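You operate a simulated robot arm through the tools that you are given. There is no shell and no other tool.

You are at the controls of a simulated robot arm. One attempt, no reset.

## Task
Set the white flow knob so that a test stroke takes 4 seconds.
Fine: lock the orange latch before the air goes on; blue knob off at the end; the timer must show it.

Only the result counts: the job must be done as asked and must still hold three seconds after the hand-in. Knocking over, shifting, dropping, spilling or breaking anything else fails it.

## Robot
A 5-joint arm with a two-finger parallel gripper, fixed in place. Base frame: the origin is at the foot of the arm, x ahead of it, y to its left, z up; the work surface is at about z = 0.8. Units: cm, degrees, N and s.
With the tool pointing down near the work surface it reaches from about 26 to 60 cm from the base axis. Its first joint turns from -66.0 to 66.0 degrees. The tool tilts only in the upright plane through the base axis and itself; it spins freely about its own axis. Payload 1.57 kg.
Tool frame: the origin (TCP) lies between the finger pads and is the grasp point; the fingertips stand 3 cm ahead of it; z points along the fingers, y is the line along which they close. The gripper opens to 8 cm. The fingers are 1.7 cm wide and 1.2 cm thick; the gripper's body (4 by 8.2 cm) begins 8 cm behind the TCP.
Orientation is that of the tool frame in the base frame, as a unit quaternion [x, y, z, w]. With the fingers straight down and closing along the base's y, the tool's x points along the base's -x, its y along +y and its z along -z.

## Interface
- The arm moves only by the tool drive_tool. Its arguments are lists of equal length, an entry for each row: "jaw": the gripper command, from -1 (shut) to 1 (fully open), values between in proportion; "translation": the shift along the tool's x, y, z in cm, a list of three; "angular": the turn, a rotation vector about the tool's x, y, z in rad, a list of three. In form: {"jaw": [jaw, ...], "translation": [[tx, ty, tz], ...], "angular": [[wx, wy, wz], ...]}. A call has 1 to 20 rows; each row is the pose to reach, as a shift and turn from the pose commanded when the call began, along the tool's axes at that moment. Each row takes 0.2 s and may step no farther than 5 cm and 8.6 degrees from the row before; otherwise, or with a gripper value out of range, the whole call is refused. Where a pose cannot be reached the arm comes as near as it can. A force on the tool above 40 N (or 10 N above the force at the start of the call, whichever is more), or a blocked arm, ends the call early, and 0.2 s more pass. Each finger travels about 15.3 cm/s and halts on what it meets, pressing with about 43 N; the grip force reading is that of the motor and also rises with nothing between the fingers. The clock runs only during rows and for 0.2 s after the last one: add rows that repeat a pose to give the fingers time. The reply holds the time, the measured pose of the TCP, the force on the tool along the base axes, the opening and the grip force, in the units named above and with some noise, with the torque about the TCP (base axes, N m) and any sound that the robot's microphone picked up.
- Cameras (640 x 400 px; columns grow to the right, rows downward): "scene" is fixed at [3.24, 41.68, 51.95]; the picture's right is [-0.56, -0.83, 0.00], its down [-0.49, 0.33, -0.81] and it looks along [0.67, -0.46, -0.59] (base axes); focal length 214 px, centre (320, 200). "wrist" rides on the gripper at [7.2, -0.7, -12.2] in the tool frame; the picture's right is [0.09, 1.00, 0.00], its down [-0.84, 0.08, -0.54] and it looks along [-0.54, 0.05, 0.84] (tool axes); focal length 238 px, centre (320, 200). There is no depth. A picture from a camera that has moved, and an enlarged one, comes with that camera's place and axes in the base frame and with its lens. The place of the scene camera against the robot may be out by one fixed shift of up to 2.5 cm in any direction.
- capture(camera): a new picture of that camera. No time passes.
- inspect(camera, box): a new picture of the part [left, top, right, bottom] of that camera's present view, enlarged. No time passes.
- finish_job(): hands the job in; it is judged then, once.

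Places have to be worked out from the pictures, the camera data and where the tool is seen. Open the gripper and draw the arm clear of the work before you hand the job in, unless the task says otherwise.

The tools are called after "Request:" by a JSON object that holds its "api" and its "payload". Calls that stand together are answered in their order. drive_tool: Moves the arm, as the interface text tells. Its arguments: {"type":"object","properties":{"jaw":{"type":"array","items":{"type":"number"}},"translation":{"type":"array","items":{"type":"array","items":{"type":"number"}}},"angular":{"type":"array","items":{"type":"array","items":{"type":"number"}}}},"required":["jaw","translation","angular"]} The other tools are called the same way: capture (camera) takes a picture; inspect (camera, box) takes an enlarged picture of a part of a camera's view; finish_job () hands the job in.

At the start:

```text
time: 0.0
position: [33.98, 21.69, 40.35]
tcp_rot: [0.0, 1.0, 0.0, 0.0]
force: [-0.1, 0.1, 0.9]
ft_torque: [-0.03, 0.03, 0.0]
opening: 8.02
grasp_force: 0.0
```

scene: 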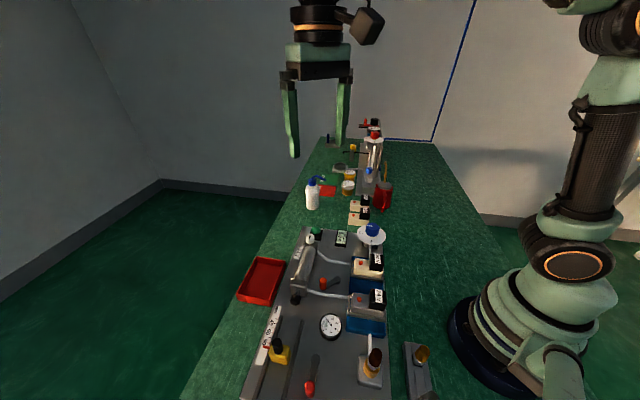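
wrist: 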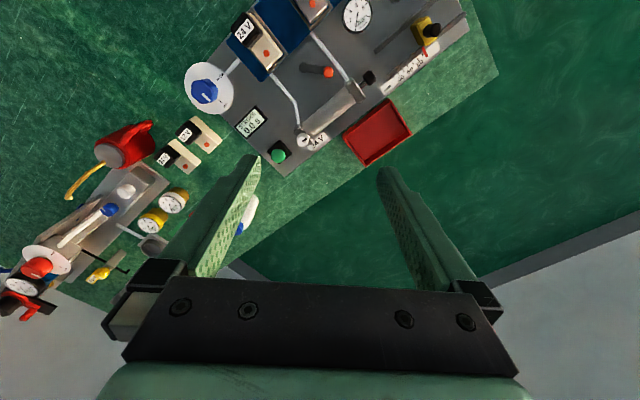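

I start by looking closely at the bench in both cameras to identify the knobs, latch, timer and buttons.

Request:
{"api": "inspect", "payload": {"camera": "scene", "box": [230, 210, 440, 400]}}

Request:
{"api": "inspect", "payload": {"camera": "wrist", "box": [170, 0, 480, 190]}}

Request:
{"api": "inspect", "payload": {"camera": "scene", "box": [290, 110, 420, 230]}}

Request:
{"api": "inspect", "payload": {"camera": "wrist", "box": [0, 110, 230, 330]}}

```text
2.11 times, centred on (335, 305) of scene
camera zoom: at [3.24, 41.68, 51.95], right [-0.56, -0.83, 0.0], down [-0.49, 0.33, -0.81], along [0.67, -0.46, -0.59], focal length 452 px, centre (288, -21)
```

zoom: 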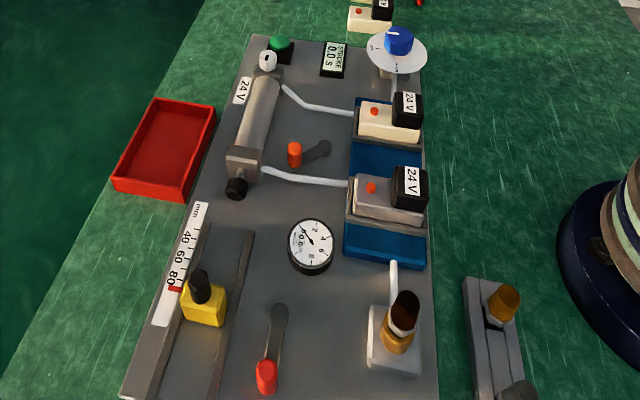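

```text
2.06 times, centred on (325, 95) of wrist
camera zoom: at [26.75, 21.11, 52.6], right [-0.09, 1.0, 0.0], down [0.84, 0.08, 0.54], along [0.54, 0.05, -0.84], focal length 492 px, centre (310, 417)
```

zoom: 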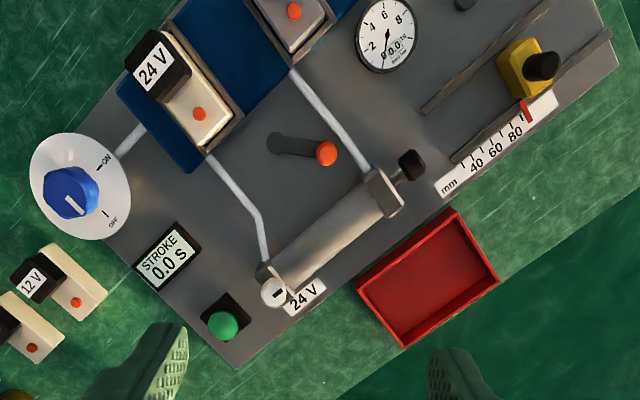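

```text
3.33 times, centred on (355, 170) of scene
camera zoom: at [3.24, 41.68, 51.95], right [-0.56, -0.83, 0.0], down [-0.49, 0.33, -0.81], along [0.67, -0.46, -0.59], focal length 715 px, centre (203, 300)
```

zoom: 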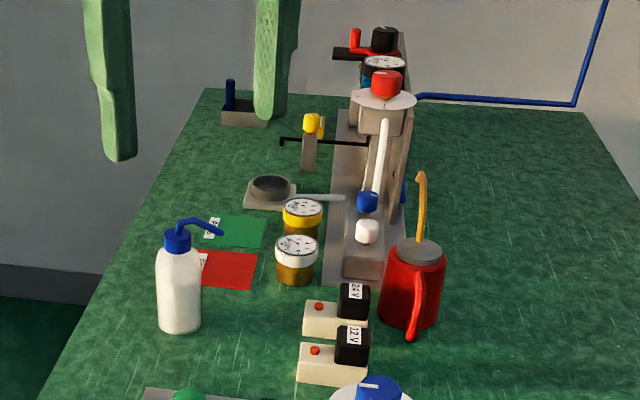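

```text
1.82 times, centred on (115, 220) of wrist
camera zoom: at [26.75, 21.11, 52.6], right [-0.09, 1.0, 0.0], down [0.84, 0.08, 0.54], along [0.54, 0.05, -0.84], focal length 433 px, centre (693, 164)
```

zoom: 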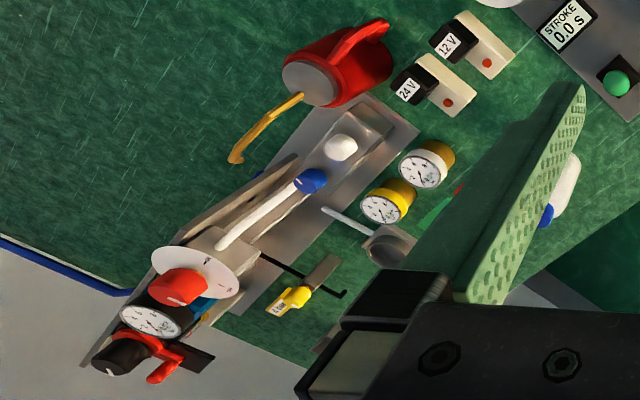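

The rig on the near grey plate has the white knob at the cylinder's end, orange latch, blue ON/OFF knob, green button and STROKE timer. I lower the wrist camera for a closer view.

Request:
{"api": "drive_tool", "payload": {"jaw": [1, 1, 1, 1, 1], "translation": [[0.8, -1.5, 3], [1.6, -3, 6], [2.4, -4.6, 9], [3.2, -6.2, 12], [4, -7.7, 15]], "angular": [[0, 0, 0], [0, 0, 0], [0, 0, 0], [0, 0, 0], [0, 0, 0]]}}

```text
time: 1.2
position: [29.85, 14.11, 25.59]
tcp_rot: [0.0, 1.0, -0.001, 0.0]
force: [-0.2, -0.3, -0.7]
ft_torque: [0.01, 0.02, -0.02]
opening: 7.98
grasp_force: 0.0
```

I take fresh pictures from here.

Request:
{"api": "capture", "payload": {"camera": "wrist"}}

Request:
{"api": "capture", "payload": {"camera": "scene"}}

```text
taken
camera wrist: at [22.62, 13.34, 37.78], right [-0.09, 1.0, 0.0], down [0.84, 0.08, 0.54], along [0.54, 0.05, -0.84], focal length 238 px, centre (320, 200)
```

wrist: 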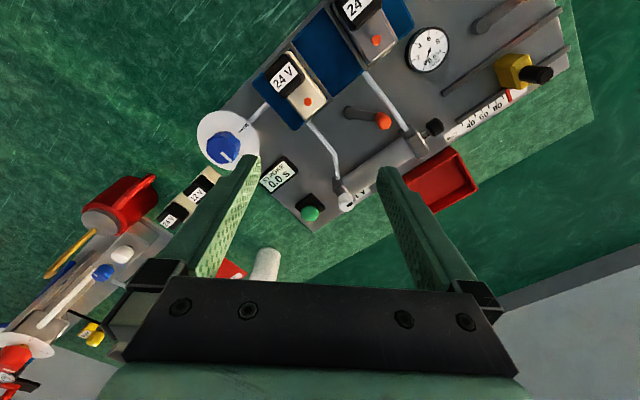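

```text
taken
```

scene: 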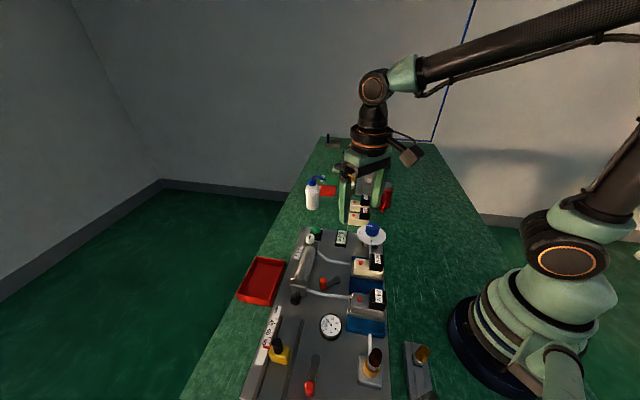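

Request:
{"api": "inspect", "payload": {"camera": "wrist", "box": [190, 90, 350, 240]}}

Request:
{"api": "inspect", "payload": {"camera": "wrist", "box": [300, 80, 460, 220]}}

Request:
{"api": "inspect", "payload": {"camera": "wrist", "box": [380, 0, 580, 150]}}

Request:
{"api": "inspect", "payload": {"camera": "scene", "box": [280, 220, 400, 310]}}

Request:
{"api": "inspect", "payload": {"camera": "scene", "box": [240, 300, 400, 400]}}

```text
2.67 times, centred on (270, 165) of wrist
camera zoom: at [22.62, 13.34, 37.78], right [-0.09, 1.0, 0.0], down [0.84, 0.08, 0.54], along [0.54, 0.05, -0.84], focal length 636 px, centre (453, 293)
```

zoom: 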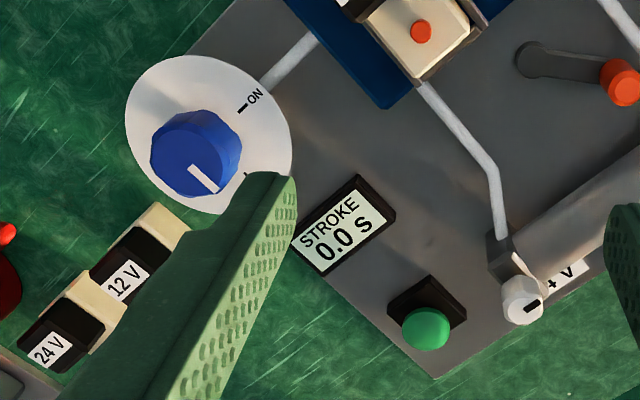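

```text
2.86 times, centred on (380, 150) of wrist
camera zoom: at [22.62, 13.34, 37.78], right [-0.09, 1.0, 0.0], down [0.84, 0.08, 0.54], along [0.54, 0.05, -0.84], focal length 681 px, centre (149, 343)
```

zoom: 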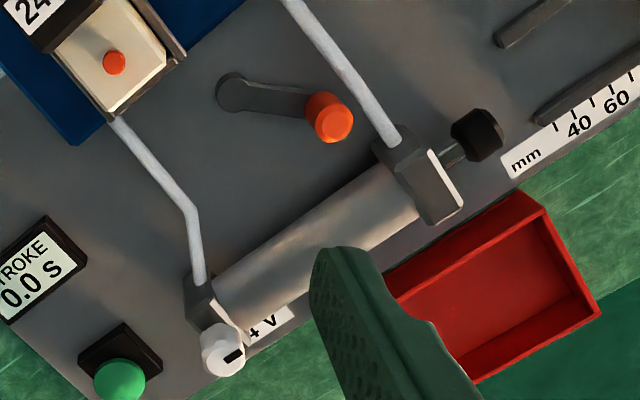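

```text
2.67 times, centred on (480, 75) of wrist
camera zoom: at [22.62, 13.34, 37.78], right [-0.09, 1.0, 0.0], down [0.84, 0.08, 0.54], along [0.54, 0.05, -0.84], focal length 636 px, centre (-107, 533)
```

zoom: 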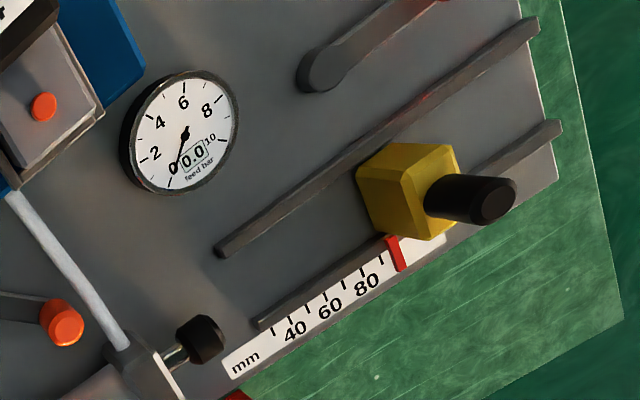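

```text
4.44 times, centred on (340, 265) of scene
camera zoom: at [3.24, 41.68, 51.95], right [-0.56, -0.83, 0.0], down [-0.49, 0.33, -0.81], along [0.67, -0.46, -0.59], focal length 953 px, centre (231, -89)
```

zoom: 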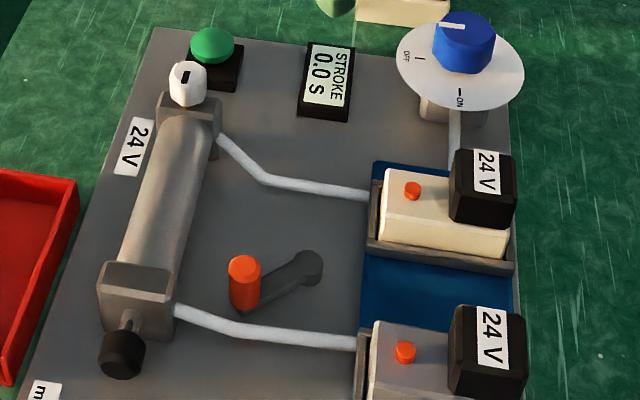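

```text
4.00 times, centred on (320, 350) of scene
camera zoom: at [3.24, 41.68, 51.95], right [-0.56, -0.83, 0.0], down [-0.49, 0.33, -0.81], along [0.67, -0.46, -0.59], focal length 858 px, centre (320, -400)
```

zoom: 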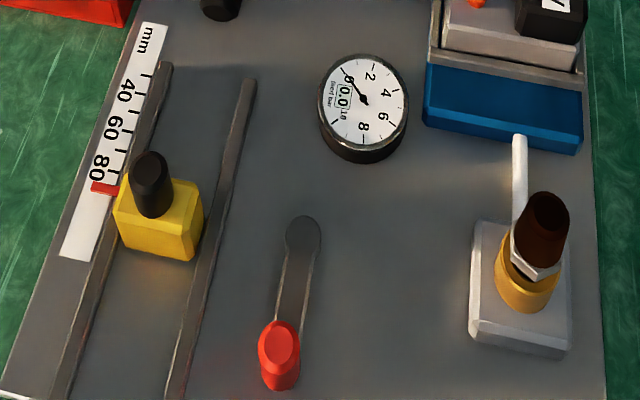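

The orange lever appears to have its pivot near (30.3, 18.3) and its peg near (30.5, 22.7), running along +y. I move in for a closer look at the latch for any lock markings.

Request:
{"api": "drive_tool", "payload": {"jaw": [1, 1, 1, 1], "translation": [[1.5, 0.8, 2.4], [3, 1.5, 4.8], [4.5, 2.2, 7.2], [5.85, 2.9, 9]], "angular": [[0, 0, 0], [0, 0, 0], [0, 0, 0], [0, 0, 0]]}}

Request:
{"api": "capture", "payload": {"camera": "wrist"}}

```text
time: 2.2
position: [24.06, 17.23, 16.34]
tcp_rot: [0.001, 1.0, 0.0, 0.0]
force: [0.1, -0.3, 0.4]
ft_torque: [-0.01, -0.04, 0.0]
opening: 7.96
grasp_force: 0.1
```

```text
taken
camera wrist: at [16.89, 16.6, 28.6], right [-0.09, 1.0, 0.0], down [0.84, 0.08, 0.54], along [0.54, 0.05, -0.84], focal length 238 px, centre (320, 200)
```

wrist: 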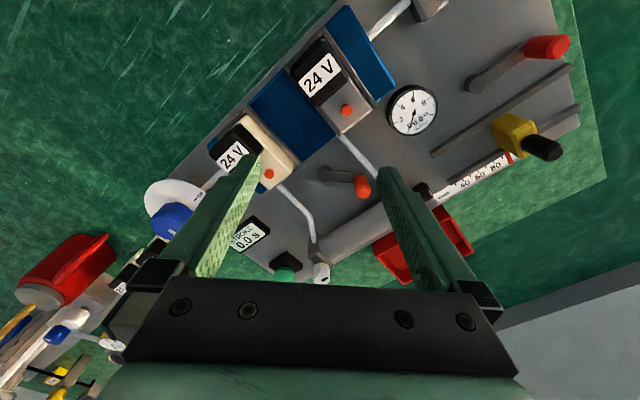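

Request:
{"api": "inspect", "payload": {"camera": "wrist", "box": [240, 120, 400, 220]}}

Request:
{"api": "inspect", "payload": {"camera": "wrist", "box": [230, 0, 430, 125]}}

Request:
{"api": "inspect", "payload": {"camera": "wrist", "box": [130, 140, 290, 240]}}

Request:
{"api": "inspect", "payload": {"camera": "wrist", "box": [0, 220, 160, 400]}}

Request:
{"api": "inspect", "payload": {"camera": "wrist", "box": [400, 0, 620, 180]}}

```text
4.00 times, centred on (320, 170) of wrist
camera zoom: at [16.89, 16.6, 28.6], right [-0.09, 1.0, 0.0], down [0.84, 0.08, 0.54], along [0.54, 0.05, -0.84], focal length 953 px, centre (320, 320)
```

zoom: 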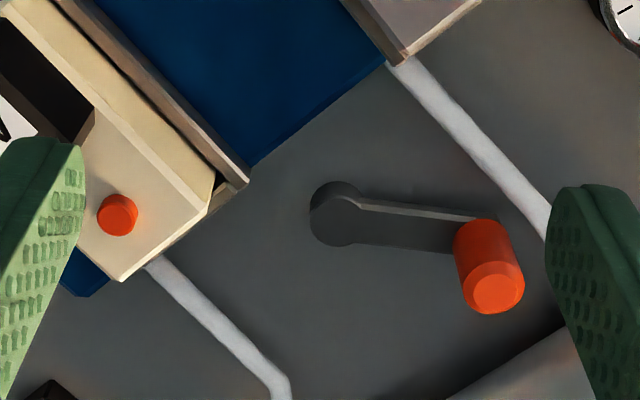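

```text
3.20 times, centred on (330, 62) of wrist
camera zoom: at [16.89, 16.6, 28.6], right [-0.09, 1.0, 0.0], down [0.84, 0.08, 0.54], along [0.54, 0.05, -0.84], focal length 763 px, centre (288, 640)
```

zoom: 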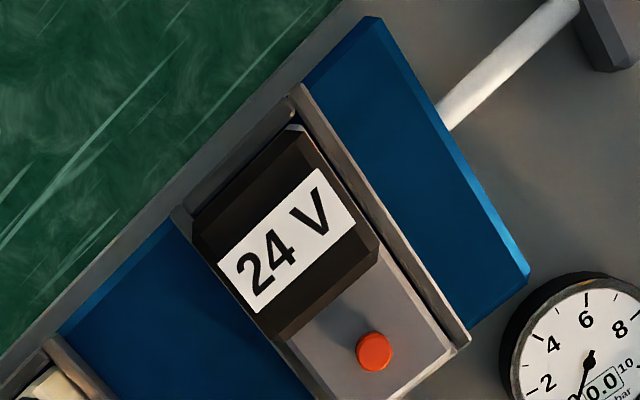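

```text
4.00 times, centred on (210, 190) of wrist
camera zoom: at [16.89, 16.6, 28.6], right [-0.09, 1.0, 0.0], down [0.84, 0.08, 0.54], along [0.54, 0.05, -0.84], focal length 953 px, centre (760, 240)
```

zoom: 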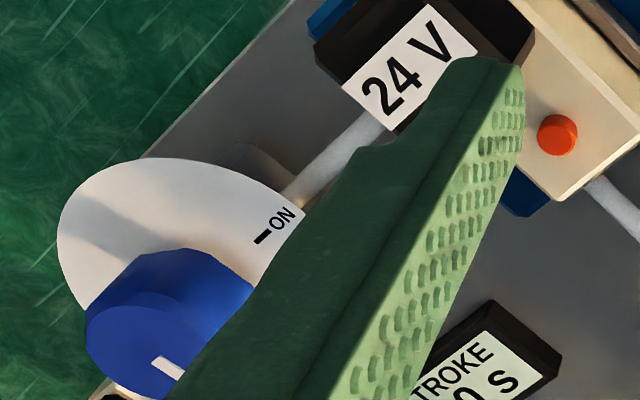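

```text
2.22 times, centred on (80, 310) of wrist
camera zoom: at [16.89, 16.6, 28.6], right [-0.09, 1.0, 0.0], down [0.84, 0.08, 0.54], along [0.54, 0.05, -0.84], focal length 530 px, centre (853, -44)
```

zoom: 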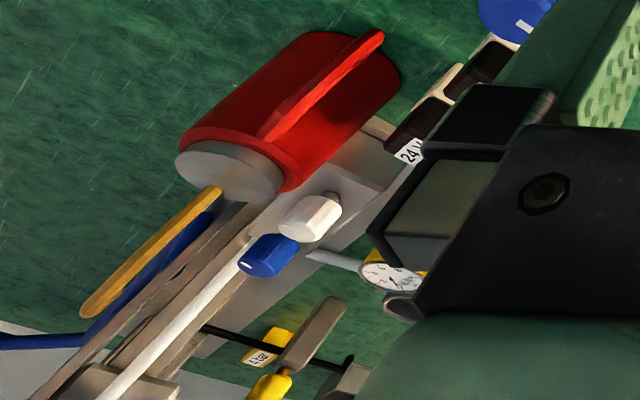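

```text
2.22 times, centred on (510, 90) of wrist
camera zoom: at [16.89, 16.6, 28.6], right [-0.09, 1.0, 0.0], down [0.84, 0.08, 0.54], along [0.54, 0.05, -0.84], focal length 530 px, centre (-102, 444)
```

zoom: 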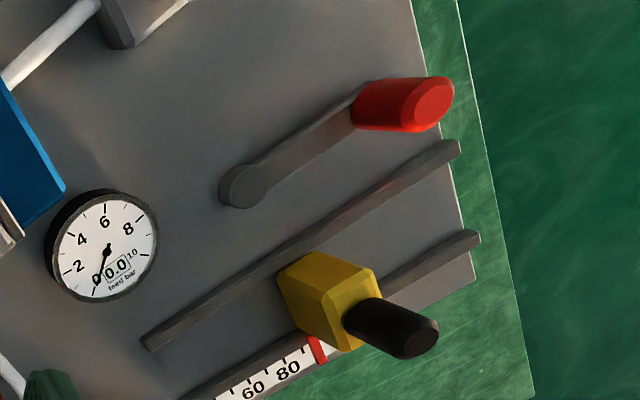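

No lock legend is visible beside the latch; it sits between the two tubes, about 45° off the plate's axes. I go above the peg and yaw the tool by about 47° so the fingers close along the plate's long axis, with the jaws partly open.

Request:
{"api": "drive_tool", "payload": {"jaw": [0.6, 0.4, 0.2, 0, 0, 0, 0], "translation": [[-1.05, 0.93, 0.5], [-2.1, 1.87, 1], [-3.15, 2.8, 1.5], [-4.2, 3.73, 2], [-5.25, 4.67, 2.5], [-6.3, 5.6, 3.3], [-6.3, 5.6, 4.3]], "angular": [[0, 0, -0.137], [0, 0, -0.274], [0, 0, -0.41], [0, 0, -0.547], [0, 0, -0.684], [0, 0, -0.82], [0, 0, -0.82]]}}

Request:
{"api": "capture", "payload": {"camera": "wrist"}}

Request:
{"api": "capture", "payload": {"camera": "scene"}}

```text
time: 3.8
position: [30.64, 22.5, 12.05]
tcp_rot: [-0.4, 0.916, 0.0, -0.001]
force: [0.2, -0.2, -0.4]
ft_torque: [-0.02, -0.03, 0.0]
opening: 4.0
grasp_force: 0.0
```

```text
taken
camera wrist: at [26.14, 16.86, 24.24], right [-0.79, 0.61, 0.0], down [0.51, 0.67, 0.54], along [0.33, 0.43, -0.84], focal length 238 px, centre (320, 200)
```

wrist: 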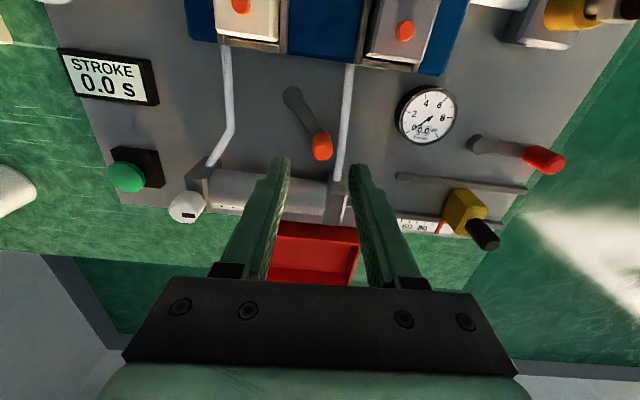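

```text
taken
```

scene: 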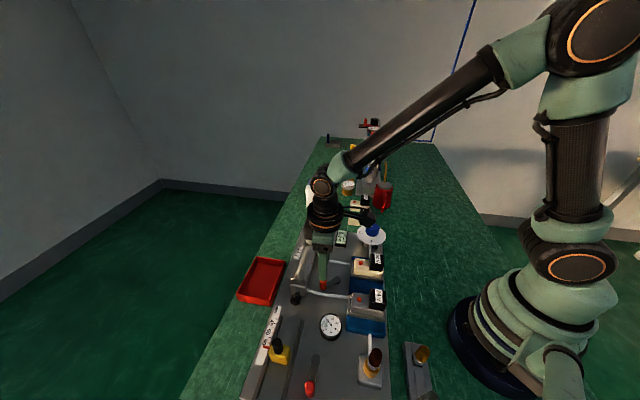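

The view is now square to the plate. I zoom in on the latch and surroundings.

Request:
{"api": "inspect", "payload": {"camera": "wrist", "box": [190, 60, 390, 185]}}

Request:
{"api": "inspect", "payload": {"camera": "wrist", "box": [80, 130, 240, 230]}}

```text
3.20 times, centred on (290, 122) of wrist
camera zoom: at [26.14, 16.86, 24.24], right [-0.79, 0.61, 0.0], down [0.51, 0.67, 0.54], along [0.33, 0.43, -0.84], focal length 763 px, centre (416, 448)
```

zoom: 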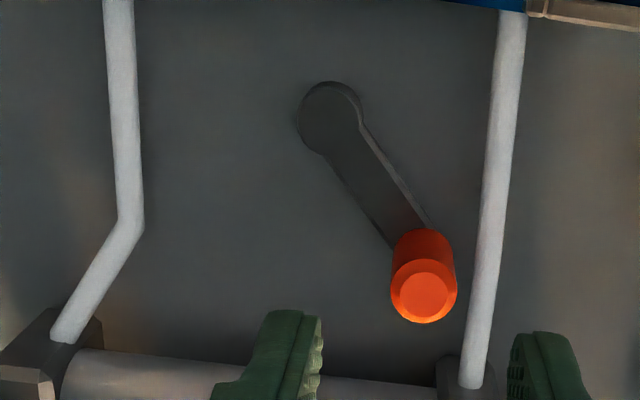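

```text
4.00 times, centred on (160, 180) of wrist
camera zoom: at [26.14, 16.86, 24.24], right [-0.79, 0.61, 0.0], down [0.51, 0.67, 0.54], along [0.33, 0.43, -0.84], focal length 953 px, centre (960, 280)
```

zoom: 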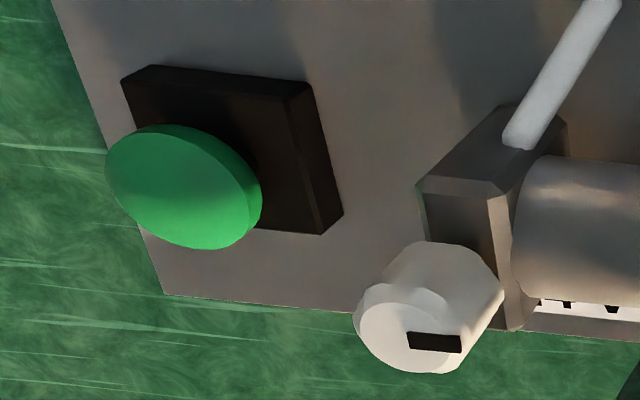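

The peg is about 1.4 cm thick with its top at z≈5.2, and the tubes lie at z≈3.2. I lower a 3 cm wide cage of the fingers around the peg with the tips at z≈4.1, staying above the tubes.

Request:
{"api": "drive_tool", "payload": {"jaw": [-0.1, -0.25, -0.25, -0.25], "translation": [[0, 0.3, 1.5], [0, 0.3, 3], [0, 0.3, 4.2], [0, 0.3, 4.95]], "angular": [[0, 0, 0], [0, 0, 0], [0, 0, 0], [0, 0, 0]]}}

Request:
{"api": "capture", "payload": {"camera": "wrist"}}

Request:
{"api": "inspect", "payload": {"camera": "scene", "box": [270, 220, 400, 310]}}

```text
time: 4.8
position: [30.17, 22.78, 7.14]
tcp_rot: [-0.398, 0.917, 0.0, 0.0]
force: [0.3, -0.4, -0.8]
ft_torque: [-0.04, 0.0, -0.01]
opening: 3.0
grasp_force: 0.0
```

```text
taken
camera wrist: at [25.65, 17.02, 19.33], right [-0.79, 0.61, 0.0], down [0.51, 0.66, 0.54], along [0.33, 0.43, -0.84], focal length 238 px, centre (320, 200)
```

wrist: 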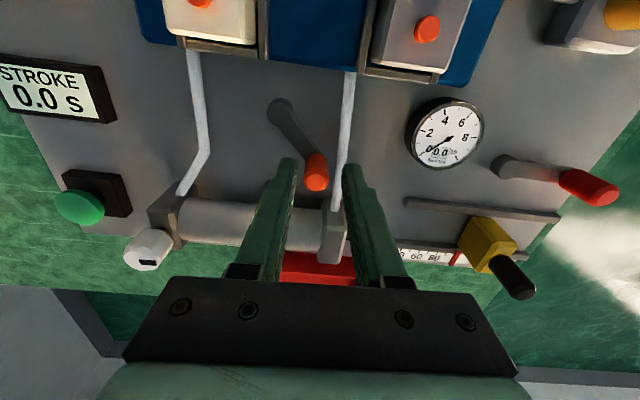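

```text
4.44 times, centred on (335, 265) of scene
camera zoom: at [3.24, 41.68, 51.95], right [-0.56, -0.83, 0.0], down [-0.49, 0.33, -0.81], along [0.67, -0.46, -0.59], focal length 953 px, centre (253, -89)
```

zoom: 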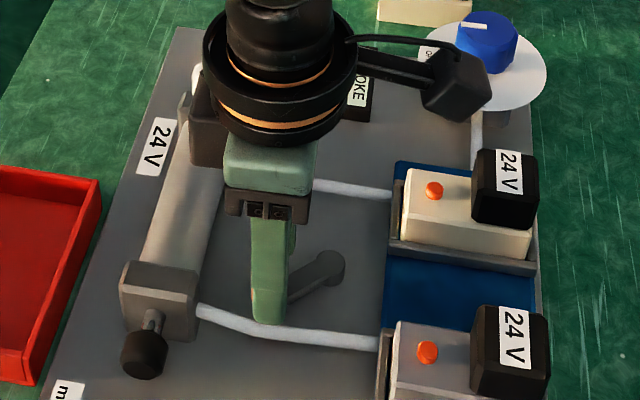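

The peg looks to be between the fingertips. I zoom to confirm before pushing.

Request:
{"api": "inspect", "payload": {"camera": "wrist", "box": [240, 80, 400, 220]}}

```text
2.86 times, centred on (320, 150) of wrist
camera zoom: at [25.65, 17.02, 19.33], right [-0.79, 0.61, 0.0], down [0.51, 0.66, 0.54], along [0.33, 0.43, -0.84], focal length 681 px, centre (320, 343)
```

zoom: 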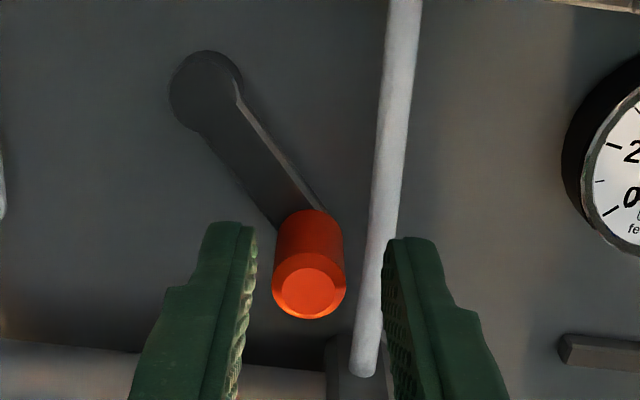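

The peg is well caged. I first test the clockwise direction (towards the timer side) with a small push and watch the force.

Request:
{"api": "drive_tool", "payload": {"jaw": [-0.25, -0.25, -0.25, -0.25, -0.25, -0.25], "translation": [[0, -0.4, 0], [0, -0.7, 0], [0, -0.9, 0], [0, -1.1, 0], [0, -1.3, 0], [0, -1.4, 0]], "angular": [[0, 0, 0], [0, 0, 0], [0, 0, 0], [0, 0, 0], [0, 0, 0], [0, 0, 0]]}}

Request:
{"api": "inspect", "payload": {"camera": "wrist", "box": [240, 80, 400, 220]}}

```text
time: 6.2
position: [31.18, 21.69, 7.22]
tcp_rot: [-0.399, 0.917, 0.0, 0.0]
force: [-5.0, 8.3, -2.1]
ft_torque: [0.24, 0.08, 0.04]
opening: 3.87
grasp_force: 5.3
```

```text
2.86 times, centred on (320, 150) of wrist
camera zoom: at [26.77, 16.07, 19.38], right [-0.79, 0.61, 0.0], down [0.51, 0.67, 0.54], along [0.33, 0.43, -0.84], focal length 681 px, centre (320, 343)
```

zoom: 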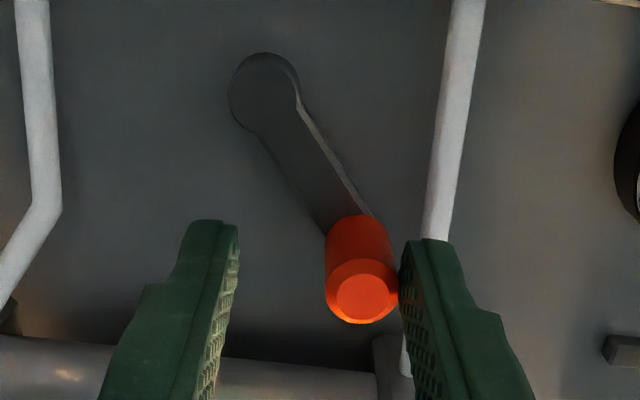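

With about 10 N the peg moved only slightly and the jaw was forced wider, so a loose cage is too soft. I recentre on the peg, grip it firmly, and see what force remains.

Request:
{"api": "drive_tool", "payload": {"jaw": [-0.25, -0.25, -0.5, -0.7, -1, -1, -1], "translation": [[-0.2, 0.6, 0], [-0.3, 1.15, 0], [-0.3, 1.15, 0], [-0.3, 1.15, 0], [-0.3, 1.15, 0], [-0.3, 1.15, 0], [-0.3, 1.15, 0]], "angular": [[0, 0, 0], [0, 0, 0], [0, 0, 0], [0, 0, 0], [0, 0, 0], [0, 0, 0], [0, 0, 0]]}}

Request:
{"api": "inspect", "payload": {"camera": "wrist", "box": [240, 80, 400, 220]}}

```text
time: 7.8
position: [30.67, 22.84, 7.23]
tcp_rot: [-0.399, 0.917, -0.001, 0.0]
force: [1.3, -4.4, 3.4]
ft_torque: [-0.22, 0.04, 0.11]
opening: 1.64
grasp_force: 32.4
```

```text
2.86 times, centred on (320, 150) of wrist
camera zoom: at [26.2, 17.11, 19.34], right [-0.79, 0.61, 0.0], down [0.51, 0.66, 0.54], along [0.33, 0.43, -0.84], focal length 681 px, centre (320, 343)
```

zoom: 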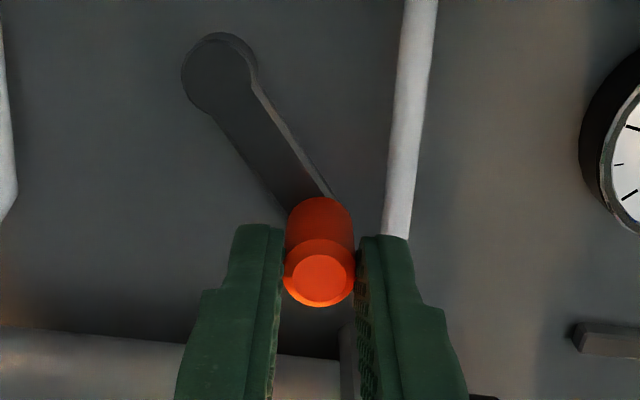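

The peg is gripped (1.64 cm). I swing it clockwise along the arc about the pivot at (30.2, 18.25), yawing with it, and watch the force.

Request:
{"api": "drive_tool", "payload": {"jaw": [-1, -1, -1, -1, -1], "translation": [[-0.19, -0.28, 0], [-0.35, -0.55, 0], [-0.5, -0.84, 0], [-0.63, -1.13, 0], [-0.63, -1.13, 0]], "angular": [[0, 0, 0.07], [0, 0, 0.14], [0, 0, 0.21], [0, 0, 0.28], [0, 0, 0.28]]}}

Request:
{"api": "inspect", "payload": {"camera": "wrist", "box": [240, 80, 400, 220]}}

```text
time: 8.4
position: [30.71, 22.76, 7.01]
tcp_rot: [-0.352, 0.936, -0.001, -0.003]
force: [-7.6, 3.9, 3.8]
ft_torque: [0.05, 0.04, 0.18]
opening: 1.69
grasp_force: 31.9
stopped in row 2: the force on the tool passed its limit at 46 N (the readings are from after the stop); the commanded pose is now the measured one
```

```text
2.86 times, centred on (320, 150) of wrist
camera zoom: at [25.81, 17.67, 19.34], right [-0.72, 0.69, 0.0], down [0.58, 0.61, 0.54], along [0.37, 0.39, -0.84], focal length 681 px, centre (320, 343)
```

zoom: 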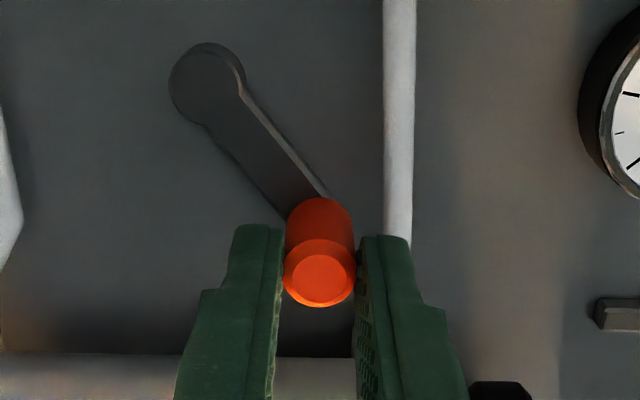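

Clockwise is blocked hard (46 N), so that is its end stop. I try counter-clockwise gently instead.

Request:
{"api": "drive_tool", "payload": {"jaw": [-1, -1, -1, -1], "translation": [[0.19, 0.19, 0], [0.42, 0.41, 0], [0.68, 0.61, 0], [0.68, 0.61, 0]], "angular": [[0, 0, -0.07], [0, 0, -0.14], [0, 0, -0.21], [0, 0, -0.21]]}}

Request:
{"api": "inspect", "payload": {"camera": "wrist", "box": [240, 80, 400, 220]}}

```text
time: 9.4
position: [30.11, 22.81, 7.0]
tcp_rot: [-0.447, 0.895, -0.001, -0.001]
force: [6.2, 5.2, -0.8]
ft_torque: [0.48, -0.42, 0.31]
opening: 1.69
grasp_force: 31.7
```

```text
2.86 times, centred on (320, 150) of wrist
camera zoom: at [26.23, 16.69, 19.31], right [-0.85, 0.52, 0.0], down [0.44, 0.72, 0.54], along [0.28, 0.46, -0.84], focal length 681 px, centre (320, 343)
```

zoom: 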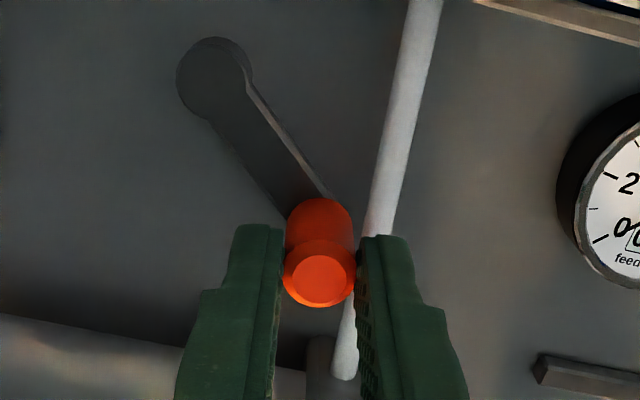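

The lever follows counter-clockwise (now about 91°) against roughly 8 N of friction. I continue in small steps, watching for the tube.

Request:
{"api": "drive_tool", "payload": {"jaw": [-1, -1, -1, -1], "translation": [[0.1, 0.12, 0], [0.21, 0.25, 0], [0.33, 0.36, 0], [0.45, 0.47, 0]], "angular": [[0, 0, -0.035], [0, 0, -0.07], [0, 0, -0.105], [0, 0, -0.14]]}}

Request:
{"api": "inspect", "payload": {"camera": "wrist", "box": [240, 80, 400, 220]}}

Request:
{"api": "inspect", "payload": {"camera": "scene", "box": [270, 240, 370, 310]}}

```text
time: 10.4
position: [29.39, 22.73, 7.18]
tcp_rot: [-0.508, 0.861, 0.0, -0.004]
force: [8.0, -10.6, 8.1]
ft_torque: [0.05, -0.68, 0.17]
opening: 1.66
grasp_force: 31.7
```

```text
2.86 times, centred on (320, 150) of wrist
camera zoom: at [26.41, 16.15, 19.34], right [-0.92, 0.4, 0.0], down [0.34, 0.77, 0.54], along [0.21, 0.49, -0.84], focal length 681 px, centre (320, 343)
```

zoom: 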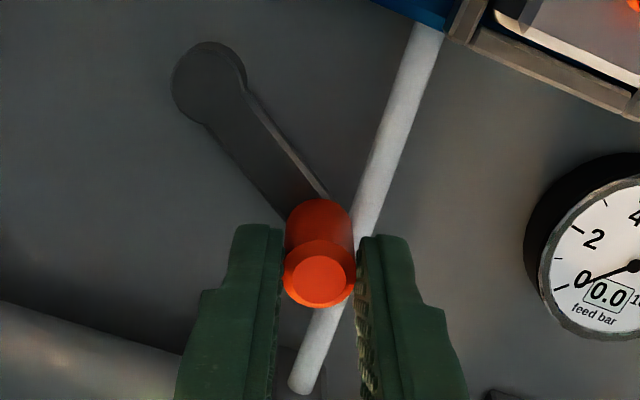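

```text
5.71 times, centred on (320, 275) of scene
camera zoom: at [3.24, 41.67, 51.95], right [-0.56, -0.83, 0.0], down [-0.49, 0.33, -0.81], along [0.67, -0.46, -0.59], focal length 1226 px, centre (320, -229)
```

zoom: 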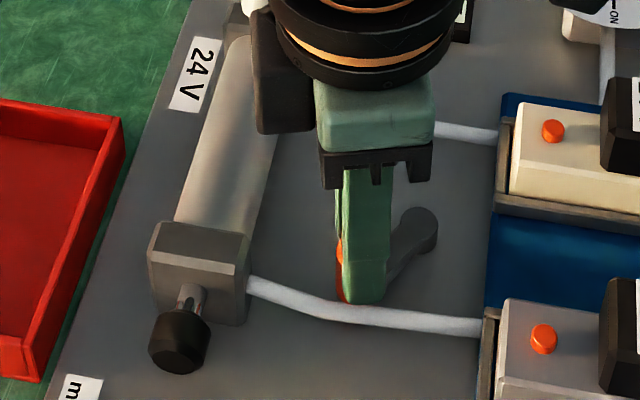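

The lever has reached about 100°, but Fz and the 0.18 cm lift suggest the far finger is riding on the tube. I release, rise, and will push the peg instead with closed fingers from the other side.

Request:
{"api": "drive_tool", "payload": {"jaw": [-0.4, -0.2, -0.2, -0.2, -0.2, -0.2, -0.2, -0.2, -0.5, -1, -1], "translation": [[0, 0, 0], [0, 0, 0], [0, 0, -1.5], [0, 0, -3.5], [0, 0, -5.5], [0, 0, -5.5], [0, 0, -5.5], [0, 0, -5.5], [0, 0, -5.5], [0, 0, -5.5], [0, 0, -5.5]], "angular": [[0, 0, 0], [0, 0, 0], [0, 0, 0], [0, 0, 0], [0, 0, 0.12], [0, 0, 0.25], [0, 0, 0.38], [0, 0, 0.5], [0, 0, 0.63], [0, 0, 0.63], [0, 0, 0.63]]}}

Request:
{"api": "capture", "payload": {"camera": "wrist"}}

Request:
{"api": "inspect", "payload": {"camera": "scene", "box": [270, 240, 370, 310]}}

```text
time: 12.8
position: [29.14, 22.69, 12.57]
tcp_rot: [-0.216, 0.976, -0.002, -0.002]
force: [0.0, 0.0, 0.0]
ft_torque: [-0.03, 0.01, 0.06]
opening: 0.01
grasp_force: 21.7
```

```text
taken
camera wrist: at [23.03, 19.18, 24.85], right [-0.5, 0.86, 0.0], down [0.73, 0.42, 0.54], along [0.46, 0.27, -0.84], focal length 238 px, centre (320, 200)
```

wrist: 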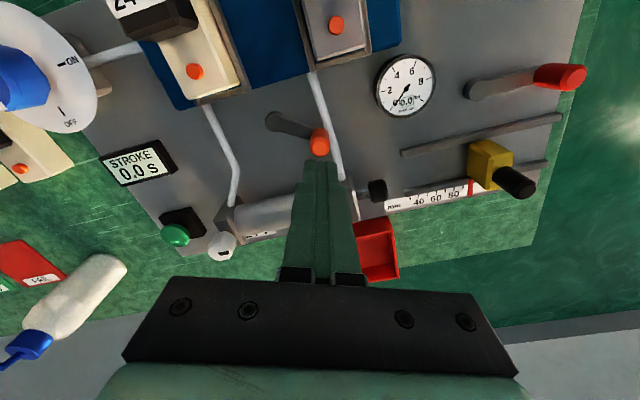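

```text
5.71 times, centred on (320, 275) of scene
camera zoom: at [3.24, 41.68, 51.95], right [-0.56, -0.83, 0.0], down [-0.49, 0.33, -0.81], along [0.67, -0.46, -0.59], focal length 1226 px, centre (320, -229)
```

zoom: 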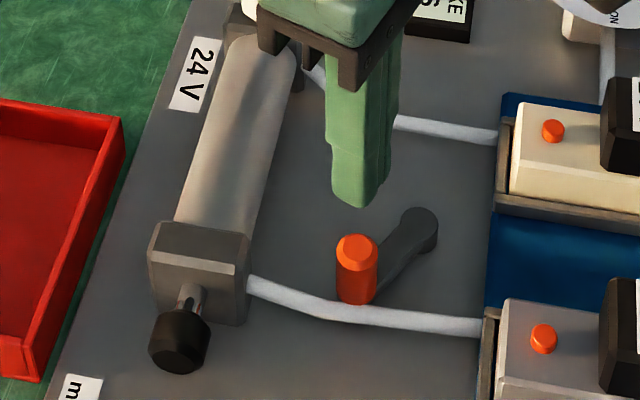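

I zoom on the peg to measure its present angle.

Request:
{"api": "inspect", "payload": {"camera": "wrist", "box": [240, 70, 400, 170]}}

```text
4.00 times, centred on (320, 120) of wrist
camera zoom: at [23.03, 19.18, 24.85], right [-0.5, 0.86, 0.0], down [0.73, 0.42, 0.54], along [0.46, 0.27, -0.84], focal length 953 px, centre (320, 520)
```

zoom: 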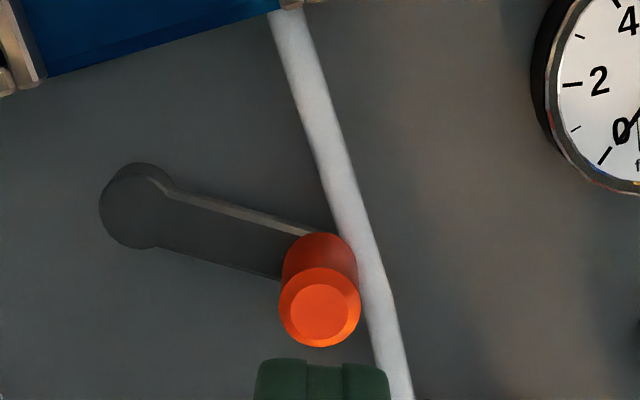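

The lever is near 101° and the peg is close to the tube. I place the closed fingers on the clockwise side of the peg, tips at z≈3.8, ready to push.

Request:
{"api": "drive_tool", "payload": {"jaw": [-1, -1, -1, -1, -1], "translation": [[-2.3, 0.1, 0], [-2.3, 0.1, 2], [-2.3, 0.1, 4], [-2.3, 0.1, 5.2], [-2.3, 0.1, 5.75]], "angular": [[0, 0, 0], [0, 0, 0], [0, 0, 0], [0, 0, 0], [0, 0, 0]]}}

Request:
{"api": "capture", "payload": {"camera": "wrist"}}

Request:
{"api": "inspect", "payload": {"camera": "scene", "box": [270, 240, 370, 310]}}

```text
time: 14.0
position: [31.25, 23.71, 6.73]
tcp_rot: [-0.217, 0.976, -0.001, -0.003]
force: [0.8, 0.8, -0.6]
ft_torque: [-0.03, 0.02, 0.02]
opening: 0.02
grasp_force: 21.2
```

```text
taken
camera wrist: at [25.07, 20.15, 19.0], right [-0.5, 0.86, 0.0], down [0.73, 0.43, 0.54], along [0.46, 0.27, -0.84], focal length 238 px, centre (320, 200)
```

wrist: 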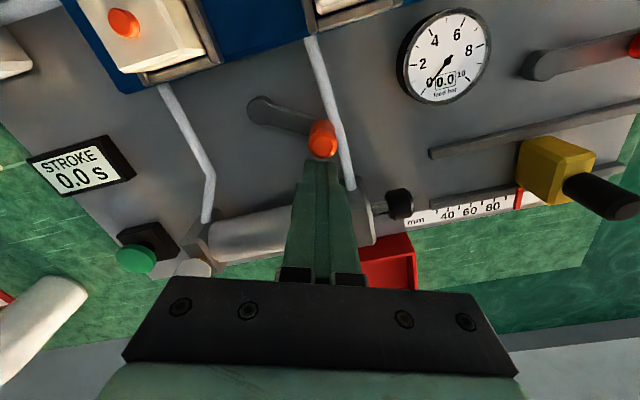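

```text
5.71 times, centred on (320, 275) of scene
camera zoom: at [3.24, 41.68, 51.95], right [-0.56, -0.83, 0.0], down [-0.49, 0.33, -0.81], along [0.67, -0.46, -0.59], focal length 1226 px, centre (320, -229)
```

zoom: 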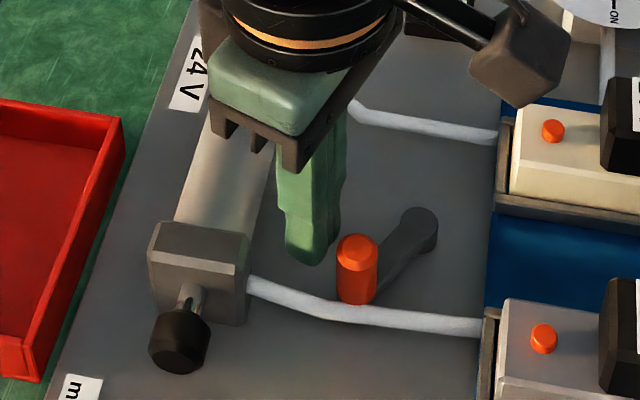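

The fingers stand right beside the peg. I push slowly along tool +x and watch the force.

Request:
{"api": "drive_tool", "payload": {"jaw": [-1, -1, -1, -1, -1, -1, -1], "translation": [[0.3, 0, 0], [0.5, 0, 0], [0.65, 0, 0], [0.8, 0, 0], [0.95, 0, 0], [1.1, 0, 0], [1.2, 0, 0]], "angular": [[0, 0, 0], [0, 0, 0], [0, 0, 0], [0, 0, 0], [0, 0, 0], [0, 0, 0], [0, 0, 0]]}}

Request:
{"api": "inspect", "payload": {"camera": "wrist", "box": [220, 70, 400, 190]}}

Request:
{"api": "inspect", "payload": {"camera": "scene", "box": [270, 240, 370, 310]}}

```text
time: 15.6
position: [30.21, 23.14, 6.89]
tcp_rot: [-0.216, 0.976, -0.001, -0.002]
force: [0.3, 0.3, 0.3]
ft_torque: [0.0, 0.02, 0.0]
opening: 0.0
grasp_force: 21.5
```

```text
3.33 times, centred on (310, 130) of wrist
camera zoom: at [24.0, 19.67, 19.07], right [-0.5, 0.86, 0.0], down [0.73, 0.43, 0.54], along [0.46, 0.27, -0.84], focal length 794 px, centre (353, 433)
```

zoom: 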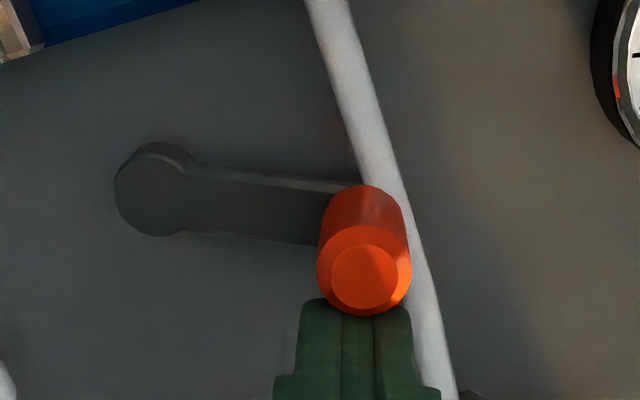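

```text
5.71 times, centred on (320, 275) of scene
camera zoom: at [3.24, 41.68, 51.95], right [-0.56, -0.83, 0.0], down [-0.49, 0.33, -0.81], along [0.67, -0.46, -0.59], focal length 1226 px, centre (320, -229)
```

zoom: 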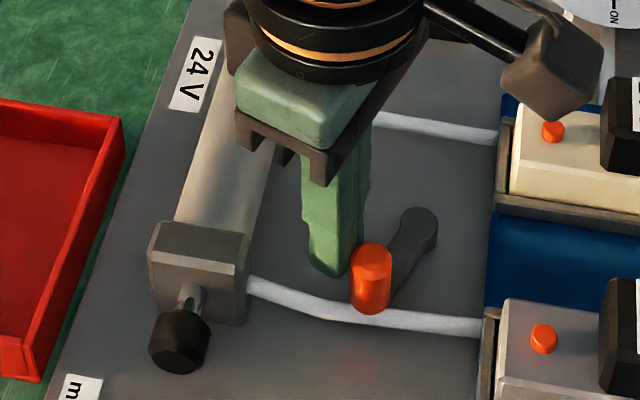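

It moved freely to about 112° with no force left, so the tube does not obstruct it. I keep pushing along the arc, turning with the lever, with the tips raised slightly.

Request:
{"api": "drive_tool", "payload": {"jaw": [-1, -1, -1, -1, -1, -1, -1, -1], "translation": [[0.3, 0.07, -0.2], [0.6, 0.14, -0.3], [0.85, 0.2, -0.3], [1.1, 0.26, -0.3], [1.35, 0.3, -0.3], [1.6, 0.33, -0.3], [1.85, 0.34, -0.3], [2.1, 0.35, -0.3]], "angular": [[0, 0, -0.026], [0, 0, -0.052], [0, 0, -0.105], [0, 0, -0.157], [0, 0, -0.21], [0, 0, -0.262], [0, 0, -0.315], [0, 0, -0.367]]}}

Request:
{"api": "inspect", "payload": {"camera": "wrist", "box": [220, 70, 400, 190]}}

Request:
{"api": "inspect", "payload": {"camera": "scene", "box": [270, 240, 370, 310]}}

```text
time: 17.4
position: [28.4, 22.86, 6.97]
tcp_rot: [-0.391, 0.92, 0.0, 0.001]
force: [5.1, 8.2, -2.9]
ft_torque: [0.25, -0.16, -0.03]
opening: 0.04
grasp_force: 21.0
```

```text
3.33 times, centred on (310, 130) of wrist
camera zoom: at [23.75, 17.27, 19.32], right [-0.78, 0.62, 0.0], down [0.52, 0.66, 0.54], along [0.34, 0.42, -0.84], focal length 794 px, centre (353, 433)
```

zoom: 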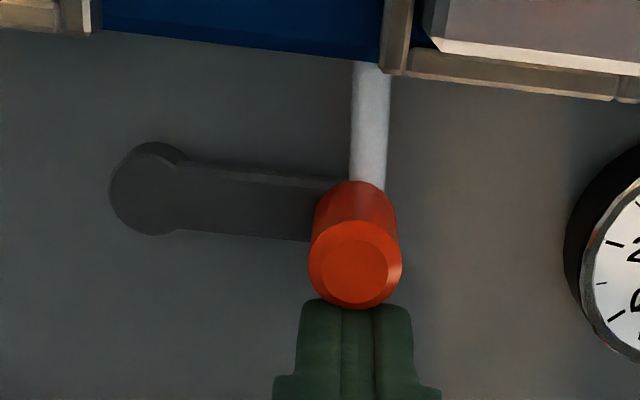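

```text
5.71 times, centred on (320, 275) of scene
camera zoom: at [3.24, 41.68, 51.95], right [-0.56, -0.83, 0.0], down [-0.49, 0.33, -0.81], along [0.67, -0.46, -0.59], focal length 1226 px, centre (320, -229)
```

zoom: 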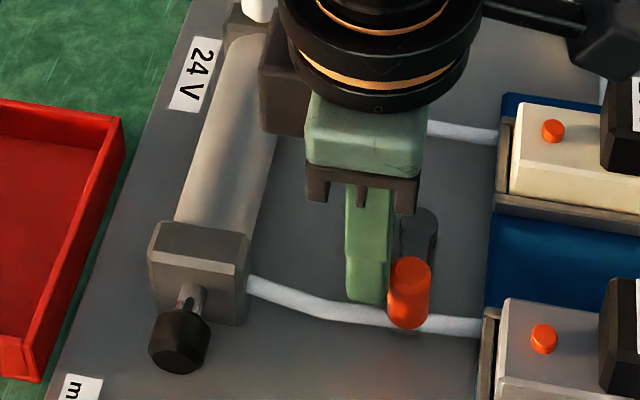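

The lever is near 134°, almost in line with the plate, with about 10 N resisting. I push on gently to find out whether this is friction or the end stop.

Request:
{"api": "drive_tool", "payload": {"jaw": [-1, -1, -1, -1, -1], "translation": [[0.12, 0.04, 0], [0.25, 0.07, 0], [0.37, 0.11, 0], [0.49, 0.14, 0], [0.6, 0.16, 0]], "angular": [[0, 0, -0.026], [0, 0, -0.052], [0, 0, -0.08], [0, 0, -0.105], [0, 0, -0.13]]}}

Request:
{"api": "inspect", "payload": {"camera": "wrist", "box": [220, 70, 400, 190]}}

Request:
{"api": "inspect", "payload": {"camera": "scene", "box": [270, 240, 370, 310]}}

```text
time: 18.6
position: [28.15, 22.82, 7.28]
tcp_rot: [-0.45, 0.893, 0.002, 0.01]
force: [24.1, 26.5, -13.1]
ft_torque: [0.71, -0.65, -0.07]
opening: 0.0
grasp_force: 21.8
```

```text
3.33 times, centred on (310, 130) of wrist
camera zoom: at [24.24, 16.52, 19.4], right [-0.85, 0.52, -0.01], down [0.43, 0.71, 0.56], along [0.29, 0.47, -0.83], focal length 794 px, centre (353, 433)
```

zoom: 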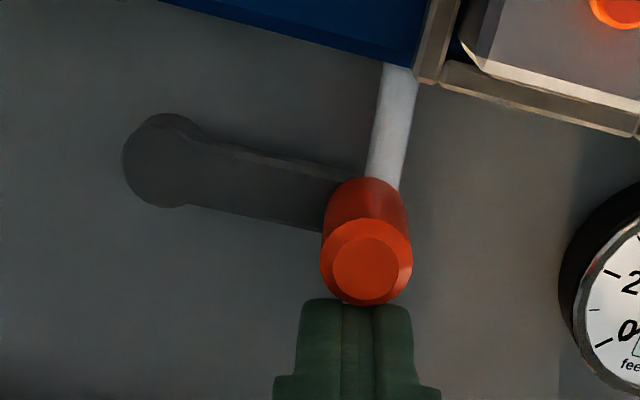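

```text
5.71 times, centred on (320, 275) of scene
camera zoom: at [3.25, 41.68, 51.95], right [-0.56, -0.83, 0.0], down [-0.49, 0.33, -0.81], along [0.67, -0.46, -0.59], focal length 1226 px, centre (320, -229)
```

zoom: 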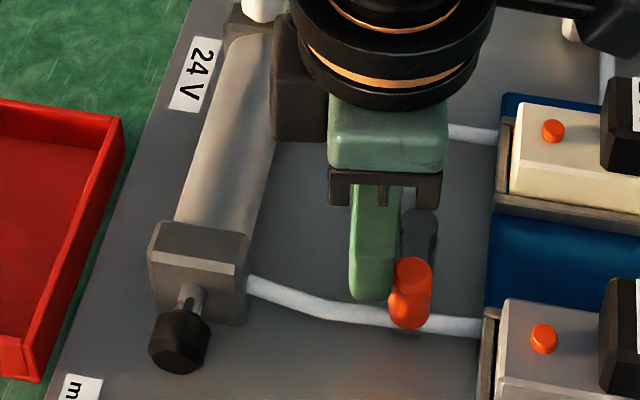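

It is against a hard stop at about 135°, in line with the plate: the latch is over at its other end. I back off and rise, then verify it stays.

Request:
{"api": "drive_tool", "payload": {"jaw": [-1, -1, -1, -1, -1, -1], "translation": [[-0.7, 0, 0], [-1.5, 0, 0], [-1.5, 0, -2], [-1.5, 0, -5], [-1.5, 0, -8], [-1.5, 0, -11]], "angular": [[0, 0, 0], [0, 0, 0], [0, 0, 0], [0, 0, 0], [0, 0, 0], [0, 0, 0]]}}

Request:
{"api": "capture", "payload": {"camera": "wrist"}}

Request:
{"api": "inspect", "payload": {"camera": "scene", "box": [270, 220, 400, 310]}}

```text
time: 20.0
position: [28.79, 23.6, 18.11]
tcp_rot: [-0.45, 0.893, -0.001, -0.004]
force: [0.0, 0.4, -0.4]
ft_torque: [-0.02, 0.02, -0.02]
opening: 0.0
grasp_force: 21.0
```

```text
taken
camera wrist: at [24.96, 17.58, 30.32], right [-0.85, 0.52, 0.0], down [0.44, 0.72, 0.54], along [0.28, 0.46, -0.84], focal length 238 px, centre (320, 200)
```

wrist: 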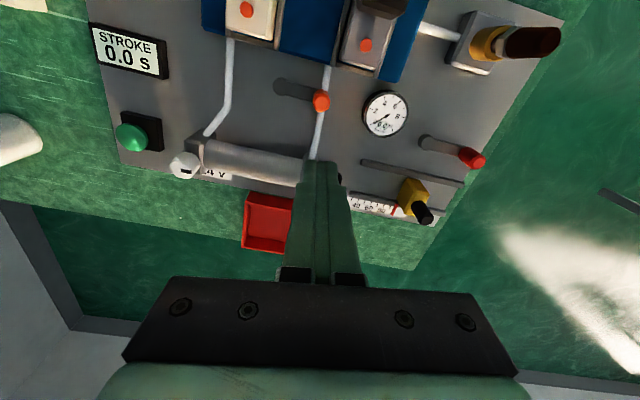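

```text
4.44 times, centred on (335, 265) of scene
camera zoom: at [3.24, 41.68, 51.95], right [-0.56, -0.83, 0.0], down [-0.49, 0.33, -0.81], along [0.67, -0.46, -0.59], focal length 953 px, centre (253, -89)
```

zoom: 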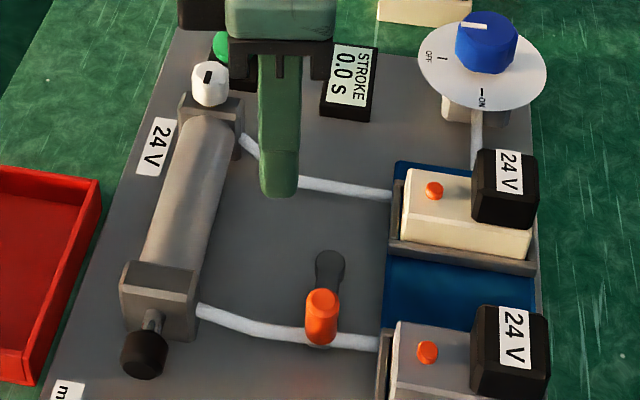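

The latch now lies parallel to the cylinder and stays there. Next I go over to view the blue ON/OFF knob, estimated at (34.7, 1.9) with its top at z≈8.5.

Request:
{"api": "drive_tool", "payload": {"jaw": [-1, -1, -0.5, 0, 0.3, 0.6, 0.8, 0.8], "translation": [[2.56, -1.75, -0.3], [5.12, -3.5, -0.6], [7.68, -5.26, -0.9], [10.24, -7, -1.2], [12.8, -8.77, -1.5], [15.36, -10.52, -1.8], [17.92, -12.27, -2], [17.92, -12.27, -2]], "angular": [[0, 0, 0.133], [0, 0, 0.267], [0, 0, 0.4], [0, 0, 0.534], [0, 0, 0.667], [0, 0, 0.8], [0, 0, 0.934], [0, 0, 0.934]]}}

Request:
{"api": "capture", "payload": {"camera": "wrist"}}

```text
time: 21.8
position: [27.55, 1.75, 20.05]
tcp_rot: [0.003, 1.0, 0.0, -0.003]
force: [0.0, -0.1, -0.3]
ft_torque: [0.03, 0.04, -0.01]
opening: 7.18
grasp_force: 0.0
```

```text
taken
camera wrist: at [20.35, 1.16, 32.37], right [-0.09, 1.0, 0.0], down [0.84, 0.08, 0.54], along [0.54, 0.05, -0.84], focal length 238 px, centre (320, 200)
```

wrist: 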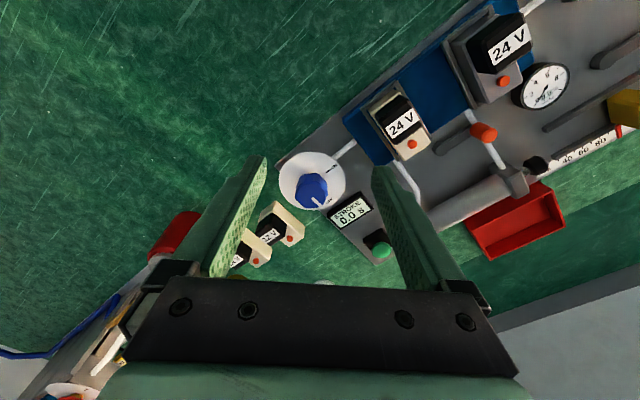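

Request:
{"api": "inspect", "payload": {"camera": "wrist", "box": [265, 140, 365, 220]}}

```text
5.00 times, centred on (315, 180) of wrist
camera zoom: at [20.35, 1.16, 32.37], right [-0.09, 1.0, 0.0], down [0.84, 0.08, 0.54], along [0.54, 0.05, -0.84], focal length 1192 px, centre (345, 300)
```

zoom: 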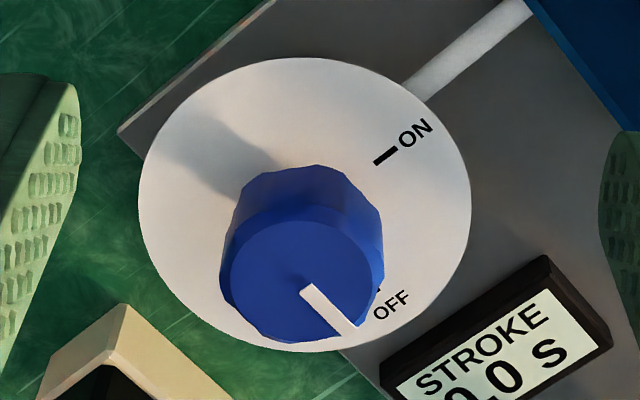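

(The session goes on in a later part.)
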